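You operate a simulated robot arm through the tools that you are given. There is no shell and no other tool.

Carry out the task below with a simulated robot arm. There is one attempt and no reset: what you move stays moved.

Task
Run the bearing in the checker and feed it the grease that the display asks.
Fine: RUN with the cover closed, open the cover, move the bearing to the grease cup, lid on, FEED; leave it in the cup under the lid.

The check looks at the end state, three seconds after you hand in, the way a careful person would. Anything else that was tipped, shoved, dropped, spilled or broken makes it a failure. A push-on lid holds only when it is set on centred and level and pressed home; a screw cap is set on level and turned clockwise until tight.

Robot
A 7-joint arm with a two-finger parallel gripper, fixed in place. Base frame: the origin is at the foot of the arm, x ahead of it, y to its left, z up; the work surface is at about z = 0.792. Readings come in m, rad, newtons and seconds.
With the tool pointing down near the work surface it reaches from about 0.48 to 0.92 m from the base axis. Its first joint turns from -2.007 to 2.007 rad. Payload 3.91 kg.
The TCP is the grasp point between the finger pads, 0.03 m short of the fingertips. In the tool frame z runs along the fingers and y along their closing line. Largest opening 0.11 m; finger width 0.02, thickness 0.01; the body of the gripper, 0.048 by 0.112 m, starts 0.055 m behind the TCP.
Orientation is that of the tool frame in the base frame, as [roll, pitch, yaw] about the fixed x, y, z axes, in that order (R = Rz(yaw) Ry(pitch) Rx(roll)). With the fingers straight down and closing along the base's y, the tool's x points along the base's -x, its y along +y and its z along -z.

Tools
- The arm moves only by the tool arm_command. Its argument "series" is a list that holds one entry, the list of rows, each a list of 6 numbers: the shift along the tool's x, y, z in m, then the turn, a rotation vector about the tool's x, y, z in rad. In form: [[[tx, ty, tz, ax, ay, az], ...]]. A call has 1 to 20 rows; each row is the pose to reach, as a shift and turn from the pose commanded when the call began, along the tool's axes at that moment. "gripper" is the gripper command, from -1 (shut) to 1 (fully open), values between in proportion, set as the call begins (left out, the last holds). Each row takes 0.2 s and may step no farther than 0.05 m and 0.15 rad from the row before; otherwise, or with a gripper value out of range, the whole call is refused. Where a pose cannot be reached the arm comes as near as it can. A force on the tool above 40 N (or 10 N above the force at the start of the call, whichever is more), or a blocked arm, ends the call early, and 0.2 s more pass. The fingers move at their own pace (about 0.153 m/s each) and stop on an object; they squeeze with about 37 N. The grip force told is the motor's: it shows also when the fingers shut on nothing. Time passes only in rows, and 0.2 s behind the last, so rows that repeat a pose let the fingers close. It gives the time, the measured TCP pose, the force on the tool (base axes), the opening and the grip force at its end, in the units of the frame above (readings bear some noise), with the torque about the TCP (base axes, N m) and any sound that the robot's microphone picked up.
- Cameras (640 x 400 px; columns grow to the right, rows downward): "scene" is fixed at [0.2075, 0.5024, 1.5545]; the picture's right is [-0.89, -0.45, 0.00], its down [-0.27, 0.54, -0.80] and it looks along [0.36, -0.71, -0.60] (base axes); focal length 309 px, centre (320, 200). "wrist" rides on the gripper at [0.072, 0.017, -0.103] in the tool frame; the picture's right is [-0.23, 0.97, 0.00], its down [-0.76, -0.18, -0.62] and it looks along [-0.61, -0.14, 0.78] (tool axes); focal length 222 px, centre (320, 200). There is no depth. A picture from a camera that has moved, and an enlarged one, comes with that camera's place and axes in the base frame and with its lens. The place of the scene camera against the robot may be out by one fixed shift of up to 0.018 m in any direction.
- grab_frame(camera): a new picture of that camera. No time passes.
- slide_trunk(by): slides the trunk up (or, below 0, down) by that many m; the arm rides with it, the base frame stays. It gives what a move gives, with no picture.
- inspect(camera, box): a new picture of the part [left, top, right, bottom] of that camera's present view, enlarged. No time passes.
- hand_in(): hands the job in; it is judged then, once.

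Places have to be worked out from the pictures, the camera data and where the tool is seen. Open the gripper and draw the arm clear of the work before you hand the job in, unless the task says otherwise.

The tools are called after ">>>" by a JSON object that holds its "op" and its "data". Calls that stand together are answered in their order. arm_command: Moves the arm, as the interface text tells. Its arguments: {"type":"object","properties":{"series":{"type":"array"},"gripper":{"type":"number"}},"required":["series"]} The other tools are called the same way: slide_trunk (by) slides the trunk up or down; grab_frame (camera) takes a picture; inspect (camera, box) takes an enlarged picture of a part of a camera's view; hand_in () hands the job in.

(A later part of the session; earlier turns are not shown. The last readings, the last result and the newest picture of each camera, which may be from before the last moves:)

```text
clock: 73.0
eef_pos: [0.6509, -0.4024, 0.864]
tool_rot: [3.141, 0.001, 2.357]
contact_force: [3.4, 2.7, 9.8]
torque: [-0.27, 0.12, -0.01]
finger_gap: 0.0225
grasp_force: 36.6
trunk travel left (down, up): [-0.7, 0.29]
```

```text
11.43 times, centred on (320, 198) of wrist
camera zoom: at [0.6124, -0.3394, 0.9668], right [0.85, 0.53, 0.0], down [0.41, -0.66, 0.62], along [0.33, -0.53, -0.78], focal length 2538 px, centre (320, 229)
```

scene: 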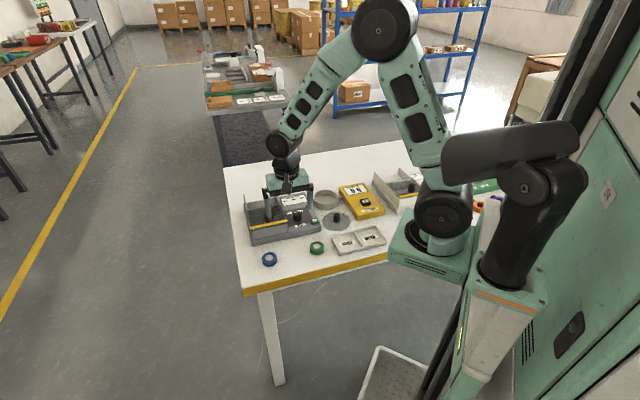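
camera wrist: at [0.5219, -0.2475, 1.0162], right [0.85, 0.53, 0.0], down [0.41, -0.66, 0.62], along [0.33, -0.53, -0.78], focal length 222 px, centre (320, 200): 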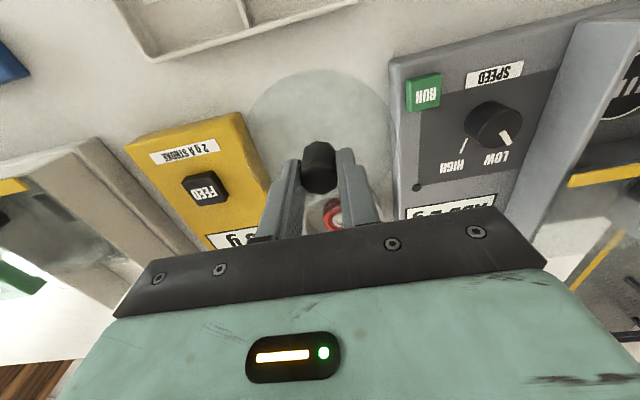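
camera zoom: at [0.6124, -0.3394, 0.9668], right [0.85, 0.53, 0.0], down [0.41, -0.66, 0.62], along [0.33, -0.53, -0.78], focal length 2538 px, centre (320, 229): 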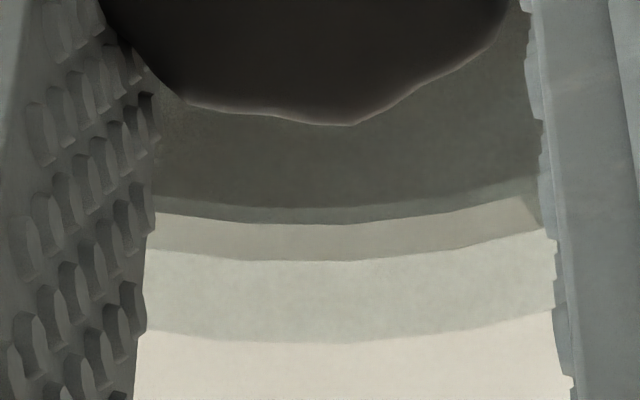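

The lid is now roughly 0.8 mm past centre the other way (tool -x) and 0.4 mm in +y. I lift 1.5 mm, nudge +0.7 mm in x and -0.4 mm in y, and re-check the top and bottom edges.

>>> {"op": "arm_command", "data": {"series": [[[0, 0, -0.0015, 0, 0, 0], [0.0007, -0.0004, -0.0025, 0, 0, 0], [0.0007, -0.0004, -0.0025, 0, 0, 0], [0.0007, -0.0004, -0.0025, 0, 0, 0]]]}}

>>> {"op": "inspect", "data": {"camera": "wrist", "box": [305, 55, 335, 85]}}

>>> {"op": "inspect", "data": {"camera": "wrist", "box": [300, 180, 340, 215]}}

>>> {"op": "inspect", "data": {"camera": "wrist", "box": [235, 110, 265, 140]}}

>>> {"op": "inspect", "data": {"camera": "wrist", "box": [375, 110, 405, 140]}}

```text
clock: 74.0
eef_pos: [0.6502, -0.4018, 0.8667]
tool_rot: [3.14, 0.001, 2.357]
contact_force: [0.4, -1.0, -0.4]
torque: [-0.02, 0.02, -0.01]
finger_gap: 0.0221
grasp_force: 36.9
trunk travel left (down, up): [-0.7, 0.29]
```

```text
13.33 times, centred on (320, 70) of wrist
camera zoom: at [0.6115, -0.3392, 0.9696], right [0.85, 0.53, 0.0], down [0.41, -0.66, 0.62], along [0.33, -0.53, -0.78], focal length 2962 px, centre (320, 1933)
```

zoom: 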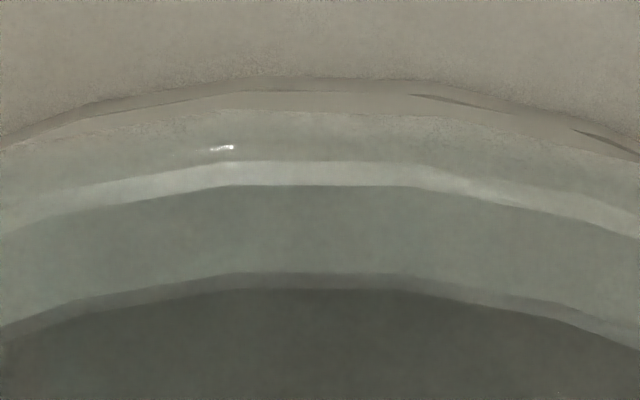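

```text
11.43 times, centred on (320, 198) of wrist
camera zoom: at [0.6115, -0.3392, 0.9696], right [0.85, 0.53, 0.0], down [0.41, -0.66, 0.62], along [0.33, -0.53, -0.78], focal length 2538 px, centre (320, 229)
```

zoom: 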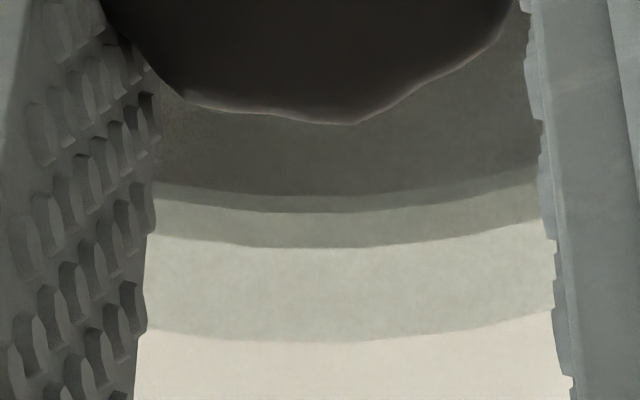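

```text
13.33 times, centred on (250, 125) of wrist
camera zoom: at [0.6115, -0.3392, 0.9696], right [0.85, 0.53, 0.0], down [0.41, -0.66, 0.62], along [0.33, -0.53, -0.78], focal length 2962 px, centre (1253, 1200)
```

zoom: 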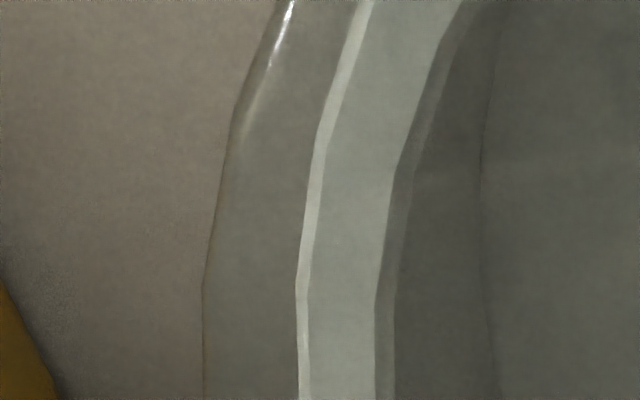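

```text
13.33 times, centred on (390, 125) of wrist
camera zoom: at [0.6115, -0.3392, 0.9696], right [0.85, 0.53, 0.0], down [0.41, -0.66, 0.62], along [0.33, -0.53, -0.78], focal length 2962 px, centre (-613, 1200)
```

zoom: 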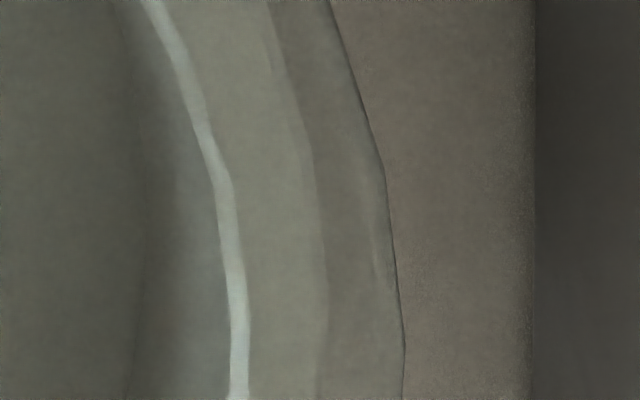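

The lid is now concentric with the cup within about 0.5 mm in both directions. I lower straight down to a light touch.

>>> {"op": "arm_command", "data": {"series": [[[0, 0, 0.001, 0, 0, 0], [0, 0, 0.0018, 0, 0, 0], [0, 0, 0.0018, 0, 0, 0]]]}}

>>> {"op": "arm_command", "data": {"series": [[[0, 0, 0.0005, 0, 0, 0], [0, 0, 0.0007, 0, 0, 0]]]}}

```text
clock: 74.8
eef_pos: [0.6489, -0.4015, 0.8652]
tool_rot: [3.139, 0.0, 2.356]
contact_force: [-0.8, -0.2, -0.3]
torque: [-0.02, 0.01, -0.02]
finger_gap: 0.0222
grasp_force: 37.0
trunk travel left (down, up): [-0.7, 0.29]
```

```text
clock: 75.4
eef_pos: [0.6504, -0.4014, 0.8638]
tool_rot: [3.138, 0.0, 2.357]
contact_force: [-1.0, 0.3, 1.7]
torque: [-0.13, 0.04, -0.06]
finger_gap: 0.0223
grasp_force: 37.3
trunk travel left (down, up): [-0.7, 0.29]
```

A light touch of under 2 N. I go down another 0.7 mm to see whether it settles or just loads up.

>>> {"op": "arm_command", "data": {"series": [[[0, 0, 0.0004, 0, 0, 0], [0, 0, 0.0007, 0, 0, 0]]]}}

```text
clock: 76.0
eef_pos: [0.6503, -0.4013, 0.8646]
tool_rot: [3.139, 0.0, 2.358]
contact_force: [-0.3, 2.4, 9.2]
torque: [-0.16, 0.31, -0.06]
finger_gap: 0.0223
grasp_force: 37.2
trunk travel left (down, up): [-0.7, 0.29]
```

It just loads up on the feeder side, which is a tiny tilt of the tool, so the lid rests on the rim. I unload by 0.7 mm and open the fingers gently.

>>> {"op": "arm_command", "data": {"series": [[[0, 0, -0.0007, 0, 0, 0], [0, 0, -0.0007, 0, 0, 0]]]}}

>>> {"op": "arm_command", "data": {"series": [[[0, 0, 0, 0, 0, 0], [0, 0, 0, 0, 0, 0], [0, 0, 0, 0, 0, 0]]], "gripper": -0.2}}

>>> {"op": "inspect", "data": {"camera": "wrist", "box": [230, 50, 410, 210]}}

>>> {"op": "inspect", "data": {"camera": "scene", "box": [315, 175, 357, 210]}}

```text
clock: 76.6
eef_pos: [0.6513, -0.4021, 0.863]
tool_rot: [3.139, 0.001, 2.356]
contact_force: [2.1, 2.5, 7.8]
torque: [-0.1, 0.11, 0.0]
finger_gap: 0.0222
grasp_force: 37.0
trunk travel left (down, up): [-0.7, 0.29]
```

```text
clock: 77.4
eef_pos: [0.6503, -0.4031, 0.8643]
tool_rot: [3.142, 0.001, 2.355]
contact_force: [-1.1, 0.3, 0.6]
torque: [-0.02, -0.02, -0.01]
finger_gap: 0.044
grasp_force: 0.0
trunk travel left (down, up): [-0.7, 0.29]
heard: snap
```

```text
2.50 times, centred on (320, 130) of wrist
camera zoom: at [0.6115, -0.34, 0.9669], right [0.85, 0.53, 0.0], down [0.41, -0.66, 0.62], along [0.33, -0.53, -0.78], focal length 555 px, centre (320, 375)
```

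zoom: 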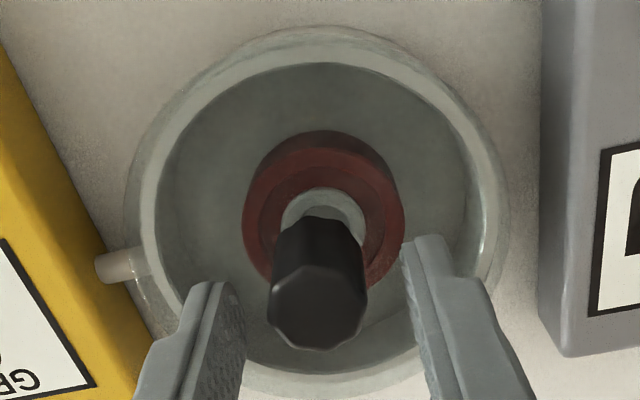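

```text
11.43 times, centred on (336, 192) of scene
camera zoom: at [0.2075, 0.5024, 1.5545], right [-0.89, -0.45, 0.0], down [-0.27, 0.54, -0.8], along [0.36, -0.71, -0.6], focal length 3532 px, centre (137, 286)
```

zoom: 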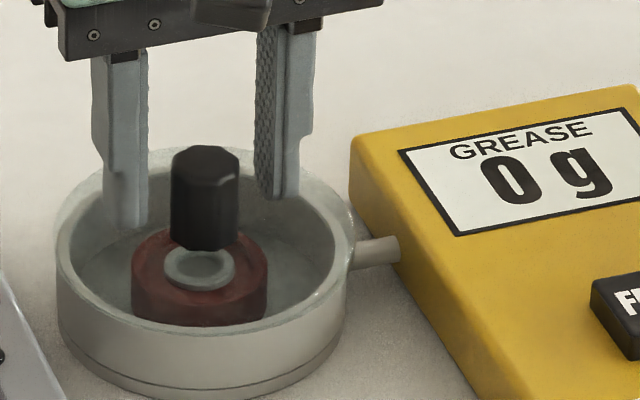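

The lid now looks centred and level, with the knob upright. Next I rise, shut the fingers, line up over the knob's top (about 4 mm towards tool +x, top near z 0.853) and press it home from above.

>>> {"op": "arm_command", "data": {"series": [[[0, 0, -0.015, 0, 0, 0], [0, 0, -0.035, 0, 0, 0], [0, 0, -0.055, 0, 0, 0], [0.004, 0, -0.055, 0, 0, 0]]]}}

>>> {"op": "arm_command", "data": {"series": [[[0, 0, 0, 0, 0, 0], [0, 0, 0, 0, 0, 0], [0, 0, 0.01, 0, 0, 0], [0, 0, 0.02, 0, 0, 0], [0, 0, 0.02, 0, 0, 0]]], "gripper": -1}}

>>> {"op": "inspect", "data": {"camera": "wrist", "box": [230, 50, 410, 210]}}

>>> {"op": "inspect", "data": {"camera": "scene", "box": [315, 170, 357, 210]}}

```text
clock: 78.4
eef_pos: [0.6459, -0.3982, 0.9177]
tool_rot: [3.14, 0.0, 2.357]
contact_force: [-0.5, 1.4, -0.5]
torque: [-0.02, -0.04, 0.01]
finger_gap: 0.0441
grasp_force: 0.1
trunk travel left (down, up): [-0.7, 0.29]
```

```text
clock: 79.6
eef_pos: [0.647, -0.3991, 0.8982]
tool_rot: [3.139, 0.002, 2.356]
contact_force: [0.8, 0.2, -0.1]
torque: [-0.02, -0.03, 0.02]
finger_gap: 0.0003
grasp_force: 36.8
trunk travel left (down, up): [-0.7, 0.29]
```

```text
2.50 times, centred on (320, 130) of wrist
camera zoom: at [0.608, -0.3365, 1.001], right [0.85, 0.53, 0.0], down [0.41, -0.66, 0.62], along [0.33, -0.53, -0.78], focal length 555 px, centre (320, 375)
```

zoom: 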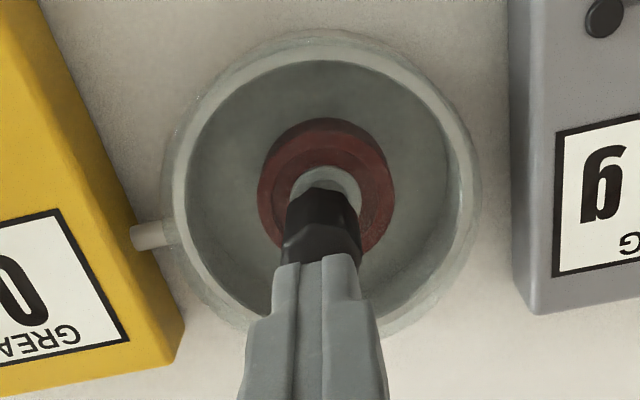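

```text
10.00 times, centred on (336, 190) of scene
camera zoom: at [0.2075, 0.5024, 1.5545], right [-0.89, -0.45, 0.0], down [-0.27, 0.54, -0.8], along [0.36, -0.71, -0.6], focal length 3090 px, centre (160, 300)
```

zoom: 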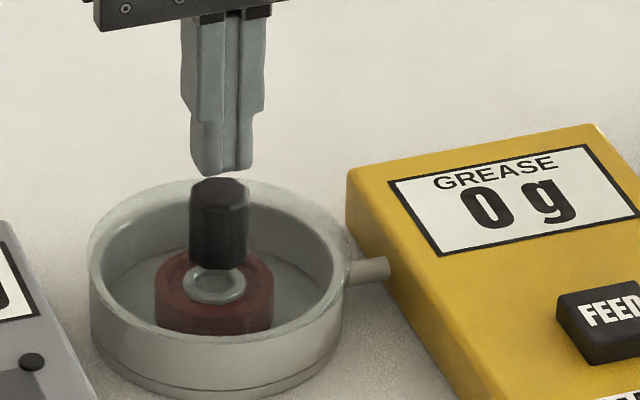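

The shut fingertips are right above the knob. I go down to contact and begin pressing in 1 mm steps.

>>> {"op": "arm_command", "data": {"series": [[[0, 0, 0.006, 0, 0, 0], [0, 0, 0.01, 0, 0, 0], [0, 0, 0.012, 0, 0, 0], [0, 0, 0.013, 0, 0, 0], [0, 0, 0.014, 0, 0, 0], [0, 0, 0.015, 0, 0, 0]]]}}

>>> {"op": "arm_command", "data": {"series": [[[0, 0, 0.001, 0, 0, 0], [0, 0, 0.002, 0, 0, 0]]]}}

```text
clock: 81.0
eef_pos: [0.6462, -0.3985, 0.886]
tool_rot: [3.139, 0.003, 2.356]
contact_force: [-7.2, 1.5, 31.1]
torque: [0.08, 0.27, 0.07]
finger_gap: 0.0
grasp_force: 36.8
trunk travel left (down, up): [-0.7, 0.29]
```

```text
clock: 81.4
eef_pos: [0.6469, -0.3995, 0.8858]
tool_rot: [3.14, 0.005, 2.356]
contact_force: [-11.0, 5.6, 25.8]
torque: [0.2, 0.33, 0.02]
finger_gap: 0.0001
grasp_force: 37.0
trunk travel left (down, up): [-0.7, 0.29]
stopped in row 2: the force on the tool passed its limit at 45 N (the readings are from after the stop); the commanded pose is now the measured one
```

The press reached 45 N on the knob without any new sound. I'll look at the lid now.

>>> {"op": "inspect", "data": {"camera": "scene", "box": [315, 170, 357, 210]}}

>>> {"op": "inspect", "data": {"camera": "wrist", "box": [230, 50, 410, 210]}}

```text
10.00 times, centred on (336, 190) of scene
camera zoom: at [0.2075, 0.5024, 1.5545], right [-0.89, -0.45, 0.0], down [-0.27, 0.54, -0.8], along [0.36, -0.71, -0.6], focal length 3090 px, centre (160, 300)
```

zoom: 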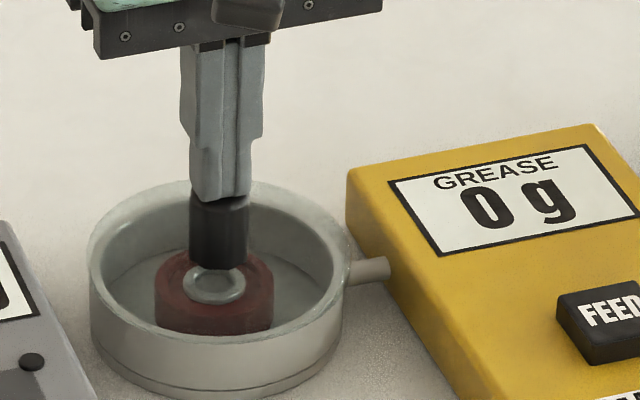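

```text
2.50 times, centred on (320, 130) of wrist
camera zoom: at [0.6081, -0.3364, 0.9888], right [0.85, 0.53, 0.0], down [0.41, -0.66, 0.63], along [0.33, -0.53, -0.78], focal length 555 px, centre (320, 375)
```

zoom: 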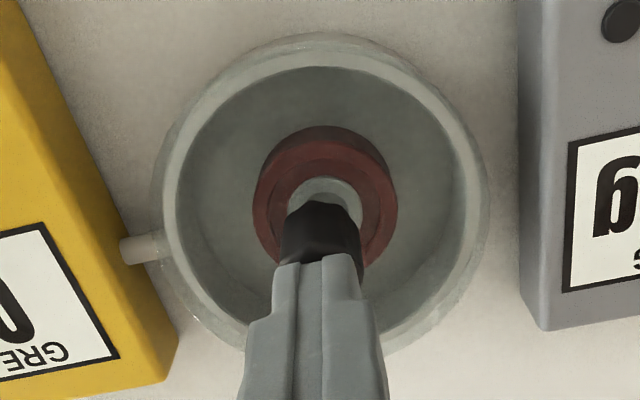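

The lid stays centred under the press. I rise off the knob and inspect closely whether it sits level and flush.

>>> {"op": "arm_command", "data": {"series": [[[0, 0, -0.004, 0, 0, 0], [0, 0, -0.02, 0, 0, 0], [0, 0, -0.06, 0, 0, 0], [0, 0, -0.1, 0, 0, 0], [0, 0, -0.1, 0, 0, 0]]]}}

>>> {"op": "inspect", "data": {"camera": "scene", "box": [312, 180, 332, 210]}}

>>> {"op": "inspect", "data": {"camera": "scene", "box": [332, 180, 352, 210]}}

>>> {"op": "inspect", "data": {"camera": "wrist", "box": [250, 40, 390, 150]}}

```text
clock: 82.6
eef_pos: [0.6482, -0.4018, 0.9829]
tool_rot: [3.14, 0.004, 2.356]
contact_force: [0.2, -0.1, -0.4]
torque: [-0.02, 0.01, 0.01]
finger_gap: 0.0
grasp_force: 37.3
trunk travel left (down, up): [-0.7, 0.29]
```

```text
13.33 times, centred on (322, 195) of scene
camera zoom: at [0.2075, 0.5024, 1.5545], right [-0.89, -0.45, 0.0], down [-0.27, 0.54, -0.8], along [0.36, -0.71, -0.6], focal length 4121 px, centre (293, 267)
```

zoom: 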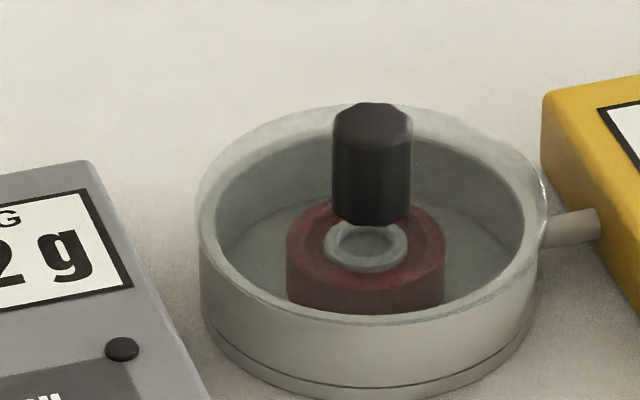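

```text
13.33 times, centred on (342, 195) of scene
camera zoom: at [0.2075, 0.5024, 1.5545], right [-0.89, -0.45, 0.0], down [-0.27, 0.54, -0.8], along [0.36, -0.71, -0.6], focal length 4121 px, centre (27, 267)
```

zoom: 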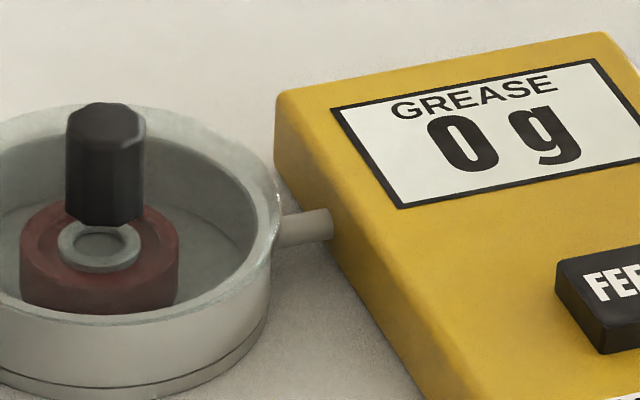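

```text
3.64 times, centred on (320, 95) of wrist
camera zoom: at [0.6107, -0.3385, 1.0863], right [0.85, 0.53, 0.0], down [0.41, -0.66, 0.63], along [0.33, -0.53, -0.78], focal length 808 px, centre (320, 582)
```

zoom: 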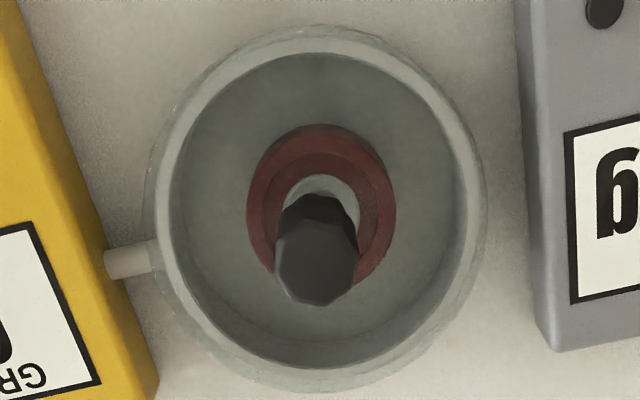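

The lid sits centred (within about 1 mm) and looks level, but I am not sure it is home. I open the fingers and go back down around the knob for a very light pull test.

>>> {"op": "arm_command", "data": {"series": [[[0, 0, 0, 0, 0, 0], [0.001, 0, 0.03, 0, 0, 0], [0.002, 0, 0.06, 0, 0, 0], [0.002, 0, 0.09, 0, 0, 0], [0.002, 0, 0.108, 0, 0, 0], [0.002, 0, 0.116, 0, 0, 0], [0.002, 0, 0.116, 0, 0, 0]]], "gripper": -0.2}}

>>> {"op": "inspect", "data": {"camera": "wrist", "box": [270, 110, 370, 200]}}

>>> {"op": "inspect", "data": {"camera": "wrist", "box": [305, 55, 335, 85]}}

>>> {"op": "inspect", "data": {"camera": "wrist", "box": [300, 180, 340, 215]}}

```text
clock: 84.2
eef_pos: [0.6475, -0.398, 0.8681]
tool_rot: [3.14, 0.003, 2.356]
contact_force: [0.6, 0.1, -0.1]
torque: [0.01, 0.01, 0.01]
finger_gap: 0.0441
grasp_force: 0.1
trunk travel left (down, up): [-0.7, 0.29]
```

```text
4.44 times, centred on (320, 155) of wrist
camera zoom: at [0.6086, -0.3357, 0.9712], right [0.85, 0.53, 0.0], down [0.41, -0.66, 0.62], along [0.33, -0.53, -0.78], focal length 987 px, centre (320, 400)
```

zoom: 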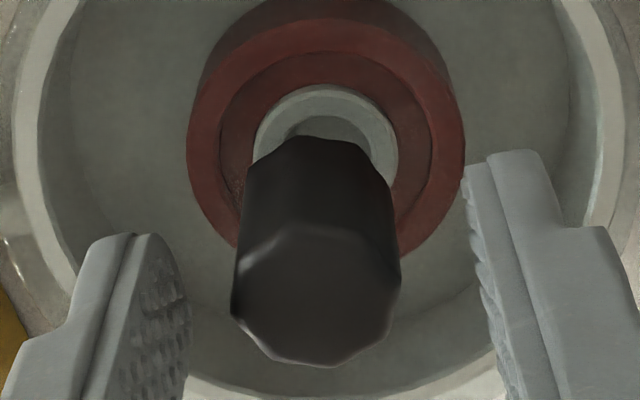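

```text
13.33 times, centred on (320, 70) of wrist
camera zoom: at [0.6086, -0.3357, 0.9712], right [0.85, 0.53, 0.0], down [0.41, -0.66, 0.62], along [0.33, -0.53, -0.78], focal length 2962 px, centre (320, 1933)
```

zoom: 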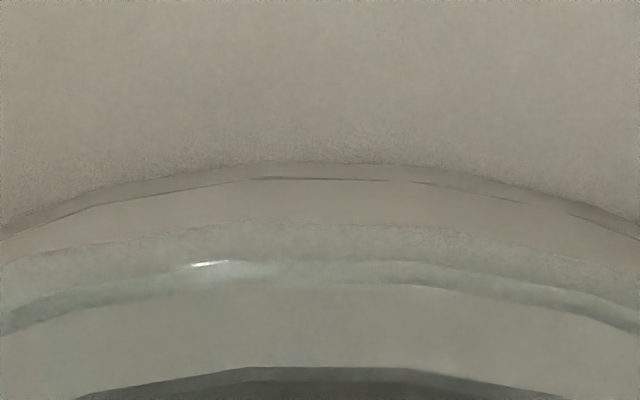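

```text
11.43 times, centred on (320, 198) of wrist
camera zoom: at [0.6086, -0.3357, 0.9712], right [0.85, 0.53, 0.0], down [0.41, -0.66, 0.62], along [0.33, -0.53, -0.78], focal length 2538 px, centre (320, 229)
```

zoom: 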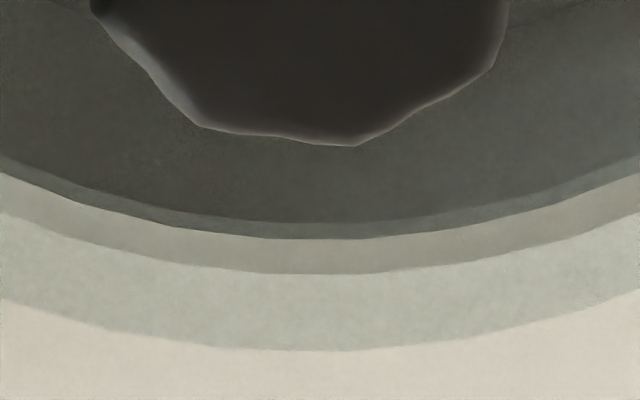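

The knob is centred between the fingers and the lid is concentric with the rim to under a millimetre. I close gently on the knob and check for reaction.

>>> {"op": "arm_command", "data": {"series": [[[0, 0, 0, 0, 0, 0], [0, 0, 0, 0, 0, 0], [0, 0, 0, 0, 0, 0]]], "gripper": -1}}

>>> {"op": "arm_command", "data": {"series": [[[0, 0, -0.0005, 0, 0, 0], [0, 0, -0.001, 0, 0, 0]]]}}

```text
clock: 85.0
eef_pos: [0.6477, -0.3988, 0.8683]
tool_rot: [3.139, 0.003, 2.358]
contact_force: [-0.9, 0.4, -1.5]
torque: [-0.01, -0.01, 0.0]
finger_gap: 0.0223
grasp_force: 37.2
trunk travel left (down, up): [-0.7, 0.29]
heard: snap
```

```text
clock: 85.6
eef_pos: [0.6461, -0.3971, 0.8697]
tool_rot: [3.14, 0.003, 2.356]
contact_force: [0.7, -0.2, -0.7]
torque: [0.04, -0.01, 0.04]
finger_gap: 0.0224
grasp_force: 36.9
trunk travel left (down, up): [-0.7, 0.29]
```

Another snap on closing and the lid lifts freely, so it is not latched. I raise it 7 cm to study its underside shape and thickness in the scene view.

>>> {"op": "arm_command", "data": {"series": [[[0, 0, -0.01, 0, 0, 0], [0, 0, -0.025, 0, 0, 0], [0, 0, -0.04, 0, 0, 0], [0, 0, -0.055, 0, 0, 0], [0, 0, -0.07, 0, 0, 0], [0, 0, -0.07, 0, 0, 0]]]}}

>>> {"op": "inspect", "data": {"camera": "scene", "box": [318, 165, 338, 185]}}

>>> {"op": "inspect", "data": {"camera": "scene", "box": [334, 165, 354, 185]}}

>>> {"op": "inspect", "data": {"camera": "wrist", "box": [235, 60, 405, 210]}}

```text
clock: 87.0
eef_pos: [0.6462, -0.3975, 0.939]
tool_rot: [3.138, 0.003, 2.356]
contact_force: [-0.2, 0.1, -0.8]
torque: [-0.02, 0.0, -0.01]
finger_gap: 0.0222
grasp_force: 37.1
trunk travel left (down, up): [-0.7, 0.29]
```

```text
16.00 times, centred on (328, 175) of scene
camera zoom: at [0.2075, 0.5024, 1.5545], right [-0.89, -0.45, 0.0], down [-0.27, 0.54, -0.8], along [0.36, -0.71, -0.6], focal length 4945 px, centre (192, 600)
```

zoom: 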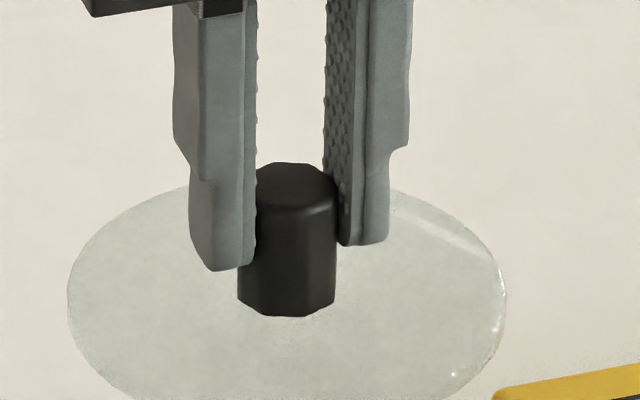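

```text
16.00 times, centred on (344, 175) of scene
camera zoom: at [0.2075, 0.5024, 1.5545], right [-0.89, -0.45, 0.0], down [-0.27, 0.54, -0.8], along [0.36, -0.71, -0.6], focal length 4945 px, centre (-64, 600)
```

zoom: 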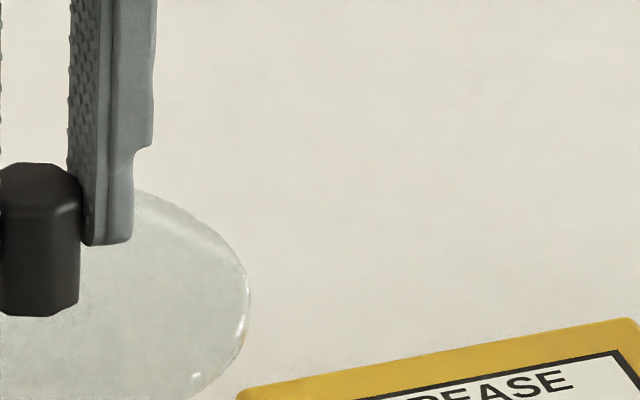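

```text
2.67 times, centred on (320, 135) of wrist
camera zoom: at [0.6081, -0.3354, 1.0414], right [0.85, 0.53, 0.0], down [0.41, -0.66, 0.63], along [0.33, -0.53, -0.78], focal length 592 px, centre (320, 373)
```

zoom: 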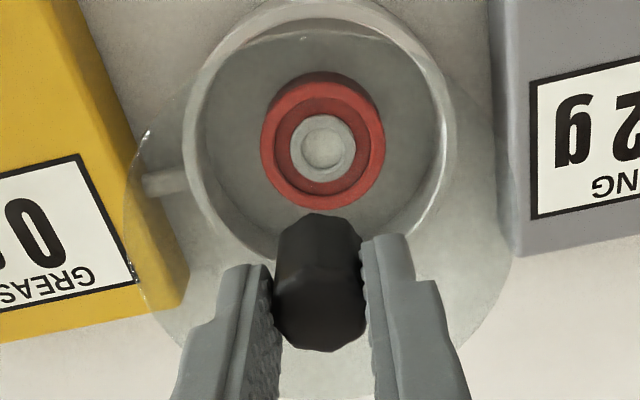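

The lid seems to be a plain disc; I look at its lower edge too to see whether there is any plug or skirt beneath it.

>>> {"op": "inspect", "data": {"camera": "scene", "box": [318, 172, 350, 196]}}

>>> {"op": "inspect", "data": {"camera": "scene", "box": [318, 180, 338, 195]}}

```text
16.00 times, centred on (334, 184) of scene
camera zoom: at [0.2075, 0.5024, 1.5545], right [-0.89, -0.45, 0.0], down [-0.27, 0.54, -0.8], along [0.36, -0.71, -0.6], focal length 4945 px, centre (96, 456)
```

zoom: 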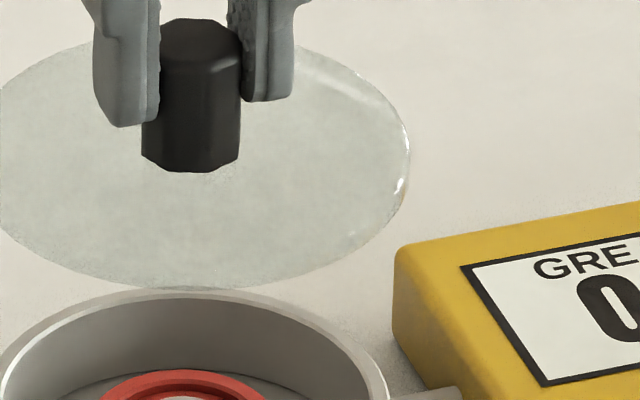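

```text
16.00 times, centred on (328, 188) of scene
camera zoom: at [0.2075, 0.5024, 1.5545], right [-0.89, -0.45, 0.0], down [-0.27, 0.54, -0.8], along [0.36, -0.71, -0.6], focal length 4945 px, centre (192, 400)
```

zoom: 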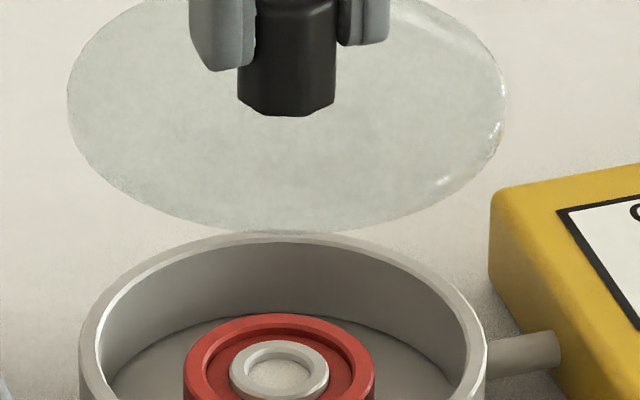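

The lid is a plain flat disc with no plug or skirt, so being home means resting level on the rim and being pressed. I lower it again to about 4 mm above the rim and re-check the centring.

>>> {"op": "arm_command", "data": {"series": [[[0, 0, 0.015, 0, 0, 0], [0, 0, 0.03, 0, 0, 0], [0, 0, 0.045, 0, 0, 0], [0, 0, 0.058, 0, 0, 0], [0, 0, 0.0655, 0, 0, 0], [0, 0, 0.0655, 0, 0, 0]]]}}

>>> {"op": "inspect", "data": {"camera": "wrist", "box": [305, 55, 335, 85]}}

>>> {"op": "inspect", "data": {"camera": "wrist", "box": [300, 180, 340, 215]}}

>>> {"op": "inspect", "data": {"camera": "wrist", "box": [235, 110, 265, 140]}}

>>> {"op": "inspect", "data": {"camera": "wrist", "box": [375, 110, 405, 140]}}

```text
clock: 88.4
eef_pos: [0.6474, -0.3986, 0.8727]
tool_rot: [3.14, 0.003, 2.355]
contact_force: [0.4, 0.3, -0.4]
torque: [-0.01, 0.04, 0.03]
finger_gap: 0.0223
grasp_force: 36.9
trunk travel left (down, up): [-0.7, 0.29]
```

```text
13.33 times, centred on (320, 70) of wrist
camera zoom: at [0.6088, -0.336, 0.9757], right [0.85, 0.53, 0.0], down [0.41, -0.66, 0.63], along [0.33, -0.53, -0.78], focal length 2962 px, centre (320, 1933)
```

zoom: 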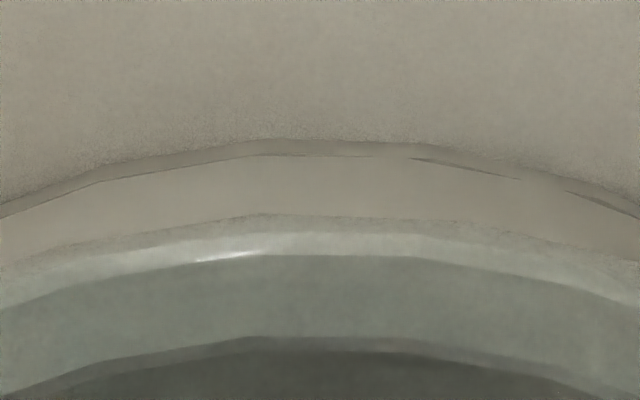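

```text
11.43 times, centred on (320, 198) of wrist
camera zoom: at [0.6088, -0.336, 0.9757], right [0.85, 0.53, 0.0], down [0.41, -0.66, 0.63], along [0.33, -0.53, -0.78], focal length 2538 px, centre (320, 229)
```

zoom: 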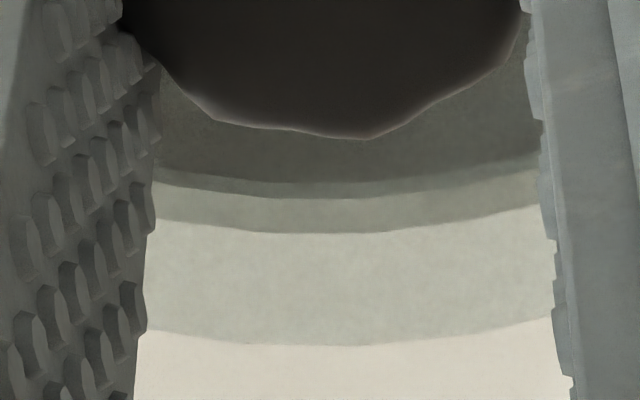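

```text
13.33 times, centred on (250, 125) of wrist
camera zoom: at [0.6088, -0.336, 0.9757], right [0.85, 0.53, 0.0], down [0.41, -0.66, 0.63], along [0.33, -0.53, -0.78], focal length 2962 px, centre (1253, 1200)
```

zoom: 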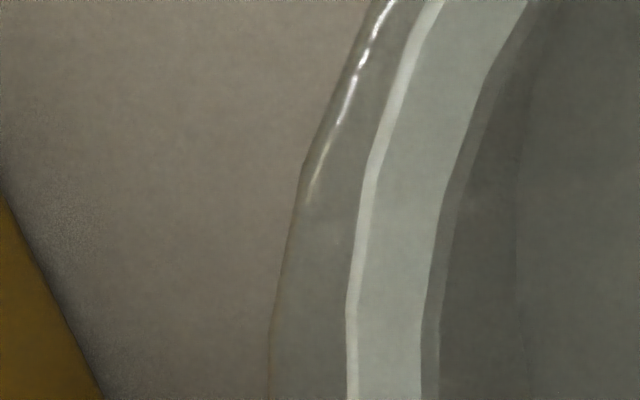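

```text
13.33 times, centred on (390, 125) of wrist
camera zoom: at [0.6088, -0.336, 0.9757], right [0.85, 0.53, 0.0], down [0.41, -0.66, 0.63], along [0.33, -0.53, -0.78], focal length 2962 px, centre (-613, 1200)
```

zoom: 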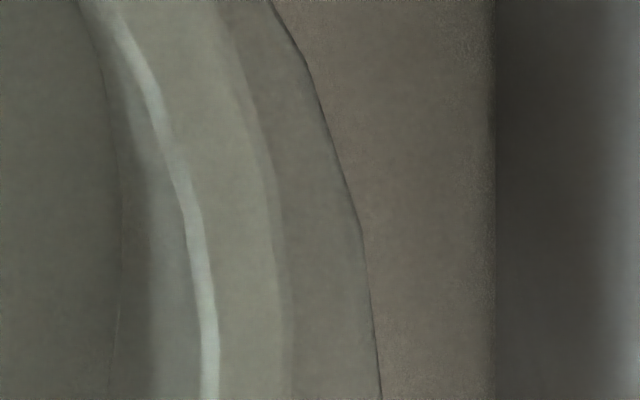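

Only a small correction is needed (tool x +0.7 mm). I apply it and lower to light contact.

>>> {"op": "arm_command", "data": {"series": [[[0.0007, -0.0003, 0.001, 0, 0, 0], [0.0007, -0.0003, 0.002, 0, 0, 0], [0.0007, -0.0003, 0.003, 0, 0, 0], [0.0007, -0.0003, 0.003, 0, 0, 0]]]}}

>>> {"op": "arm_command", "data": {"series": [[[0, 0, 0.0005, 0, 0, 0], [0, 0, 0.001, 0, 0, 0]]]}}

```text
clock: 89.4
eef_pos: [0.6465, -0.3979, 0.8704]
tool_rot: [3.14, 0.004, 2.356]
contact_force: [0.4, 0.0, 0.6]
torque: [0.01, 0.01, -0.01]
finger_gap: 0.0223
grasp_force: 37.2
trunk travel left (down, up): [-0.7, 0.29]
```

```text
clock: 90.0
eef_pos: [0.6447, -0.3969, 0.8679]
tool_rot: [3.138, 0.002, 2.357]
contact_force: [0.8, -0.4, -1.2]
torque: [-0.03, -0.02, 0.0]
finger_gap: 0.0223
grasp_force: 36.9
trunk travel left (down, up): [-0.7, 0.29]
```

No contact yet at 0.868. I keep lowering in half-millimetre steps.

>>> {"op": "arm_command", "data": {"series": [[[0, 0, 0.0005, 0, 0, 0], [0, 0, 0.001, 0, 0, 0]]]}}

>>> {"op": "arm_command", "data": {"series": [[[0, 0, 0.0005, 0, 0, 0], [0, 0, 0.0008, 0, 0, 0]]]}}

```text
clock: 90.6
eef_pos: [0.6452, -0.3982, 0.8683]
tool_rot: [3.141, 0.002, 2.356]
contact_force: [-0.9, -0.4, -1.2]
torque: [-0.02, -0.01, 0.03]
finger_gap: 0.0223
grasp_force: 37.3
trunk travel left (down, up): [-0.7, 0.29]
```

```text
clock: 91.2
eef_pos: [0.646, -0.3977, 0.8685]
tool_rot: [3.138, 0.004, 2.358]
contact_force: [1.1, 4.0, 12.3]
torque: [-0.22, 0.2, -0.02]
finger_gap: 0.0225
grasp_force: 36.7
trunk travel left (down, up): [-0.7, 0.29]
```

Contact at 12 N on the feeder side, consistent with a 0.2° tool tilt. I unload and open gently again, keeping the fingertips well clear of the disc.

>>> {"op": "arm_command", "data": {"series": [[[0, 0, -0.0006, 0, 0, 0], [0, 0, -0.001, 0, 0, 0]]]}}

>>> {"op": "arm_command", "data": {"series": [[[0, 0, 0, 0, 0, 0], [0, 0, 0, 0, 0, 0]]], "gripper": -0.4}}

>>> {"op": "inspect", "data": {"camera": "scene", "box": [315, 175, 357, 210]}}

>>> {"op": "inspect", "data": {"camera": "wrist", "box": [305, 55, 335, 85]}}

>>> {"op": "inspect", "data": {"camera": "wrist", "box": [300, 180, 340, 215]}}

```text
clock: 91.8
eef_pos: [0.6459, -0.3985, 0.8681]
tool_rot: [3.14, 0.003, 2.356]
contact_force: [2.6, 1.9, 6.8]
torque: [-0.23, 0.03, 0.06]
finger_gap: 0.0224
grasp_force: 37.0
trunk travel left (down, up): [-0.7, 0.29]
```

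```text
clock: 92.4
eef_pos: [0.6452, -0.3992, 0.8684]
tool_rot: [3.139, 0.001, 2.357]
contact_force: [0.5, -0.1, 0.4]
torque: [0.0, -0.02, 0.01]
finger_gap: 0.0328
grasp_force: 0.1
trunk travel left (down, up): [-0.7, 0.29]
heard: snap
```

```text
11.43 times, centred on (336, 192) of scene
camera zoom: at [0.2075, 0.5024, 1.5545], right [-0.89, -0.45, 0.0], down [-0.27, 0.54, -0.8], along [0.36, -0.71, -0.6], focal length 3532 px, centre (137, 286)
```

zoom: 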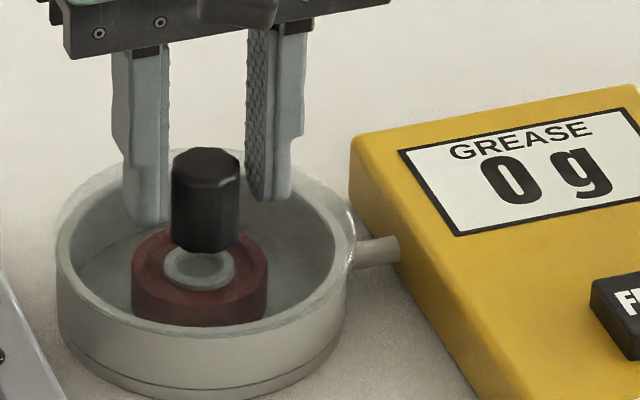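

```text
13.33 times, centred on (320, 70) of wrist
camera zoom: at [0.6072, -0.3355, 0.9713], right [0.85, 0.53, 0.0], down [0.41, -0.66, 0.62], along [0.33, -0.53, -0.78], focal length 2962 px, centre (320, 1933)
```

zoom: 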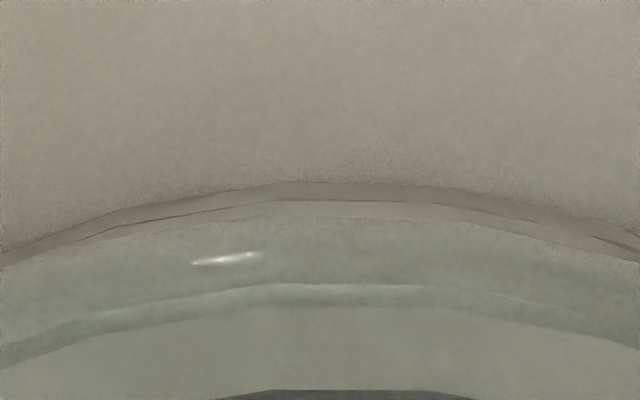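

```text
11.43 times, centred on (320, 198) of wrist
camera zoom: at [0.6072, -0.3355, 0.9713], right [0.85, 0.53, 0.0], down [0.41, -0.66, 0.62], along [0.33, -0.53, -0.78], focal length 2538 px, centre (320, 229)
```

zoom: 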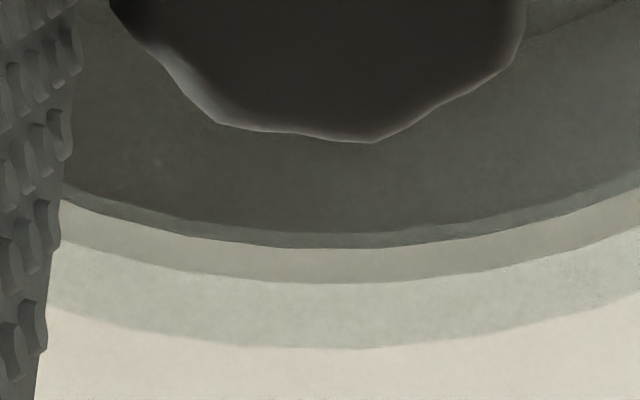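

Another snap on opening, and the lid sits centred to about 0.4 mm. To learn whether it is latched I nudge the knob sideways very lightly with one finger: a free lid would slide, a held one would push back.

>>> {"op": "arm_command", "data": {"series": [[[0, 0.002, 0, 0, 0, 0], [0, 0.004, 0, 0, 0, 0], [0, 0.0045, 0, 0, 0, 0]]]}}

>>> {"op": "arm_command", "data": {"series": [[[0, 0.0003, 0, 0, 0, 0], [0, 0.0006, 0, 0, 0, 0]]]}}

>>> {"op": "inspect", "data": {"camera": "wrist", "box": [270, 110, 370, 200]}}

```text
clock: 93.2
eef_pos: [0.6493, -0.3948, 0.8688]
tool_rot: [3.139, 0.003, 2.355]
contact_force: [0.4, 0.5, 0.4]
torque: [0.02, 0.01, -0.02]
finger_gap: 0.0332
grasp_force: 0.4
trunk travel left (down, up): [-0.7, 0.29]
```

```text
clock: 93.8
eef_pos: [0.6495, -0.395, 0.868]
tool_rot: [3.14, 0.005, 2.355]
contact_force: [-1.2, -1.2, -1.4]
torque: [-0.01, 0.04, 0.0]
finger_gap: 0.0338
grasp_force: 0.6
trunk travel left (down, up): [-0.7, 0.29]
```

```text
4.44 times, centred on (320, 155) of wrist
camera zoom: at [0.6111, -0.3319, 0.9715], right [0.85, 0.53, 0.0], down [0.41, -0.66, 0.63], along [0.33, -0.53, -0.78], focal length 987 px, centre (320, 400)
```

zoom: 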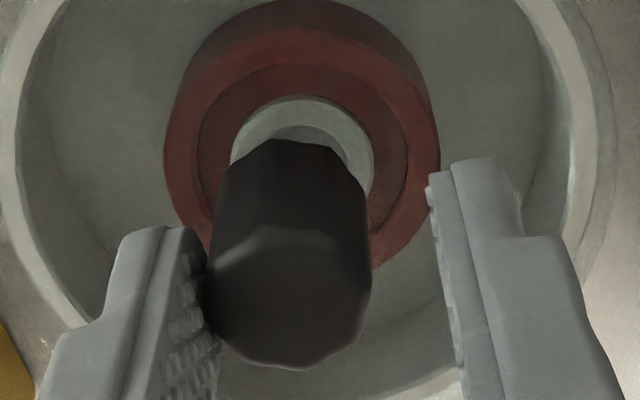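

The knob pushes back with about 1.7 N and the finger itself gives way, which hints the lid is held. I push another half millimetre to make sure.

>>> {"op": "arm_command", "data": {"series": [[[0, 0.0003, 0, 0, 0, 0], [0, 0.0006, 0, 0, 0, 0]]]}}

>>> {"op": "inspect", "data": {"camera": "wrist", "box": [270, 110, 370, 200]}}

>>> {"op": "inspect", "data": {"camera": "scene", "box": [315, 175, 357, 210]}}

```text
clock: 94.4
eef_pos: [0.65, -0.3941, 0.8681]
tool_rot: [3.139, 0.005, 2.355]
contact_force: [-0.3, -3.1, -0.2]
torque: [-0.04, 0.02, 0.04]
finger_gap: 0.0342
grasp_force: 1.6
trunk travel left (down, up): [-0.7, 0.29]
```

```text
4.44 times, centred on (320, 155) of wrist
camera zoom: at [0.6112, -0.3316, 0.9715], right [0.85, 0.53, 0.0], down [0.41, -0.66, 0.63], along [0.33, -0.53, -0.78], focal length 987 px, centre (320, 400)
```

zoom: 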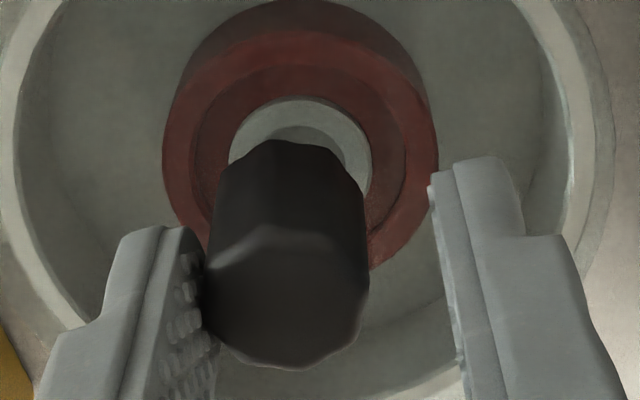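

```text
11.43 times, centred on (336, 192) of scene
camera zoom: at [0.2075, 0.5024, 1.5545], right [-0.89, -0.45, 0.0], down [-0.27, 0.54, -0.8], along [0.36, -0.71, -0.6], focal length 3532 px, centre (137, 286)
```

zoom: 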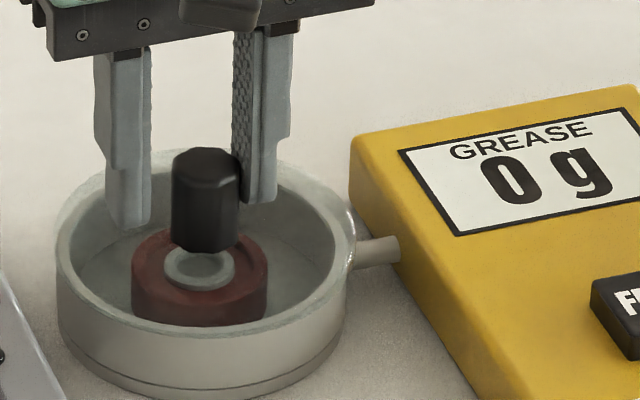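

The lid did not budge against about 3 N, so it is held: the snap on release was it latching. I back the finger off, rise, and give the knob one more moderate press from above to be sure it is home.

>>> {"op": "arm_command", "data": {"series": [[[0, -0.003, 0, 0, 0, 0], [0, -0.0057, 0, 0, 0, 0], [0, -0.0057, -0.015, 0, 0, 0], [0, -0.0057, -0.035, 0, 0, 0], [0, -0.0057, -0.05, 0, 0, 0], [0, -0.0057, -0.05, 0, 0, 0]]]}}

>>> {"op": "arm_command", "data": {"series": [[[0, 0, 0, 0, 0, 0], [0, 0, 0, 0, 0, 0], [0, 0, 0.012, 0, 0, 0], [0, 0, 0.02, 0, 0, 0], [0, 0, 0.02, 0, 0, 0]]], "gripper": -1}}

>>> {"op": "inspect", "data": {"camera": "wrist", "box": [230, 50, 410, 210]}}

>>> {"op": "inspect", "data": {"camera": "scene", "box": [315, 170, 357, 210]}}

```text
clock: 95.8
eef_pos: [0.6462, -0.3992, 0.9195]
tool_rot: [3.14, 0.003, 2.356]
contact_force: [0.1, -1.5, 0.0]
torque: [-0.02, 0.01, 0.0]
finger_gap: 0.0329
grasp_force: 0.0
trunk travel left (down, up): [-0.7, 0.29]
```

```text
clock: 97.0
eef_pos: [0.6459, -0.3974, 0.8986]
tool_rot: [3.141, 0.005, 2.355]
contact_force: [0.1, 0.3, 0.4]
torque: [-0.05, 0.03, -0.03]
finger_gap: 0.0001
grasp_force: 37.0
trunk travel left (down, up): [-0.7, 0.29]
```

```text
2.50 times, centred on (320, 130) of wrist
camera zoom: at [0.6072, -0.3353, 1.0012], right [0.85, 0.53, 0.0], down [0.41, -0.66, 0.63], along [0.33, -0.53, -0.78], focal length 555 px, centre (320, 375)
```

zoom: 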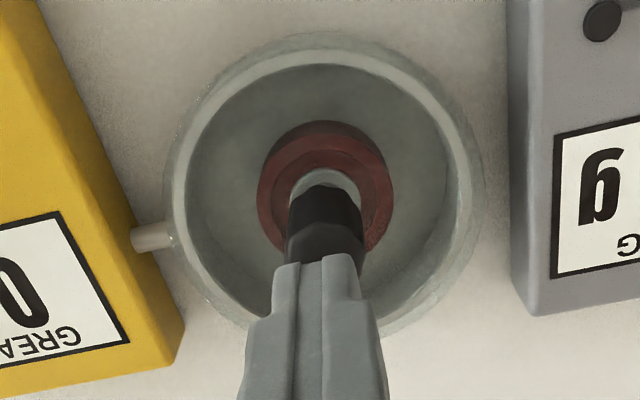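

```text
10.00 times, centred on (336, 190) of scene
camera zoom: at [0.2075, 0.5024, 1.5545], right [-0.89, -0.45, 0.0], down [-0.27, 0.54, -0.8], along [0.36, -0.71, -0.6], focal length 3090 px, centre (160, 300)
```

zoom: 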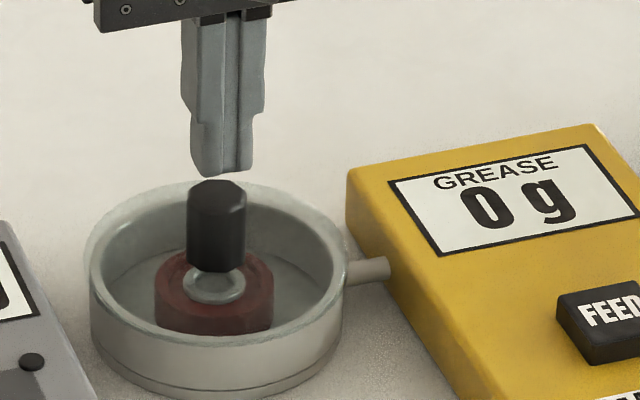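

The lid is nicely centred; the knob lies about 1.5 mm to +y of the fingertips. I shift by that and press down to about 30 N.

>>> {"op": "arm_command", "data": {"series": [[[0, 0.0015, 0.004, 0, 0, 0], [0, 0.0015, 0.009, 0, 0, 0], [0, 0.0015, 0.0115, 0, 0, 0], [0, 0.0015, 0.0125, 0, 0, 0]]]}}

>>> {"op": "arm_command", "data": {"series": [[[0, 0, 0.0006, 0, 0, 0], [0, 0, 0.0012, 0, 0, 0]]]}}

```text
clock: 98.0
eef_pos: [0.6465, -0.3956, 0.8871]
tool_rot: [3.138, 0.002, 2.354]
contact_force: [0.2, 0.5, 0.1]
torque: [0.05, -0.03, 0.02]
finger_gap: 0.0
grasp_force: 36.8
trunk travel left (down, up): [-0.7, 0.29]
```

```text
clock: 98.6
eef_pos: [0.6466, -0.3976, 0.8857]
tool_rot: [3.139, 0.003, 2.356]
contact_force: [-1.2, 0.2, 6.8]
torque: [0.08, 0.1, 0.02]
finger_gap: 0.0001
grasp_force: 37.0
trunk travel left (down, up): [-0.7, 0.29]
```

>>> {"op": "arm_command", "data": {"series": [[[0, 0, 0.0006, 0, 0, 0], [0, 0, 0.0012, 0, 0, 0]]]}}

```text
clock: 99.2
eef_pos: [0.6465, -0.3972, 0.8867]
tool_rot: [3.138, 0.005, 2.356]
contact_force: [-4.7, 3.8, 30.9]
torque: [0.22, 0.24, -0.01]
finger_gap: 0.0
grasp_force: 37.4
trunk travel left (down, up): [-0.7, 0.29]
```

The knob has taken 31 N without moving or any new sound, so the lid is home. I rise clear and check it once more.

>>> {"op": "arm_command", "data": {"series": [[[0, 0, -0.003, 0, 0, 0], [0, 0, -0.02, 0, 0, 0], [0, 0, -0.06, 0, 0, 0], [0, 0, -0.1, 0, 0, 0], [0, 0, -0.1, 0, 0, 0]]]}}

>>> {"op": "inspect", "data": {"camera": "scene", "box": [310, 170, 390, 230]}}

>>> {"op": "grab_frame", "data": {"camera": "wrist"}}

>>> {"op": "inspect", "data": {"camera": "wrist", "box": [250, 40, 390, 150]}}

```text
clock: 100.4
eef_pos: [0.6459, -0.397, 0.9848]
tool_rot: [3.14, 0.003, 2.357]
contact_force: [0.4, 0.3, -0.1]
torque: [-0.01, -0.01, -0.01]
finger_gap: 0.0
grasp_force: 37.4
trunk travel left (down, up): [-0.7, 0.29]
```

```text
6.67 times, centred on (350, 200) of scene
camera zoom: at [0.2075, 0.5024, 1.5545], right [-0.89, -0.45, 0.0], down [-0.27, 0.54, -0.8], along [0.36, -0.71, -0.6], focal length 2060 px, centre (120, 200)
```

zoom: 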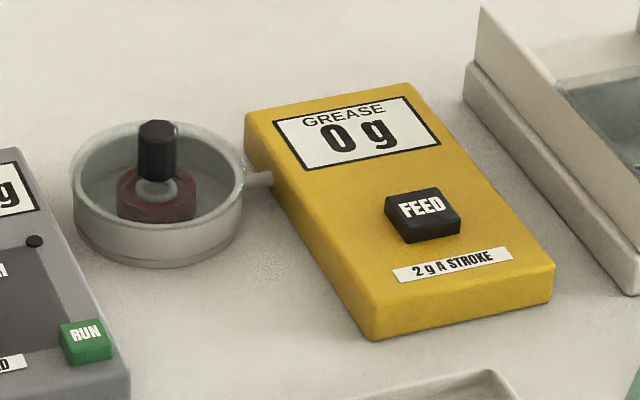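

```text
taken
camera wrist: at [0.607, -0.3342, 1.0867], right [0.85, 0.53, 0.0], down [0.41, -0.66, 0.62], along [0.33, -0.53, -0.78], focal length 222 px, centre (320, 200)
```

wrist: 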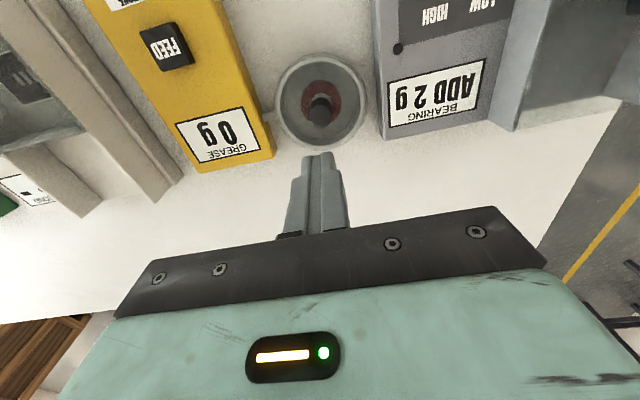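

```text
3.64 times, centred on (320, 95) of wrist
camera zoom: at [0.607, -0.3342, 1.0867], right [0.85, 0.53, 0.0], down [0.41, -0.66, 0.62], along [0.33, -0.53, -0.78], focal length 808 px, centre (320, 582)
```

zoom: 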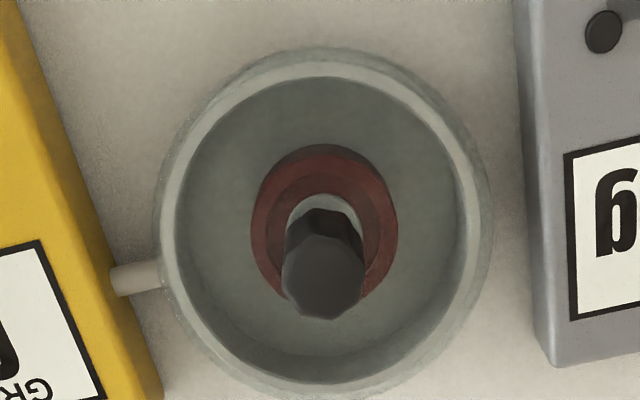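

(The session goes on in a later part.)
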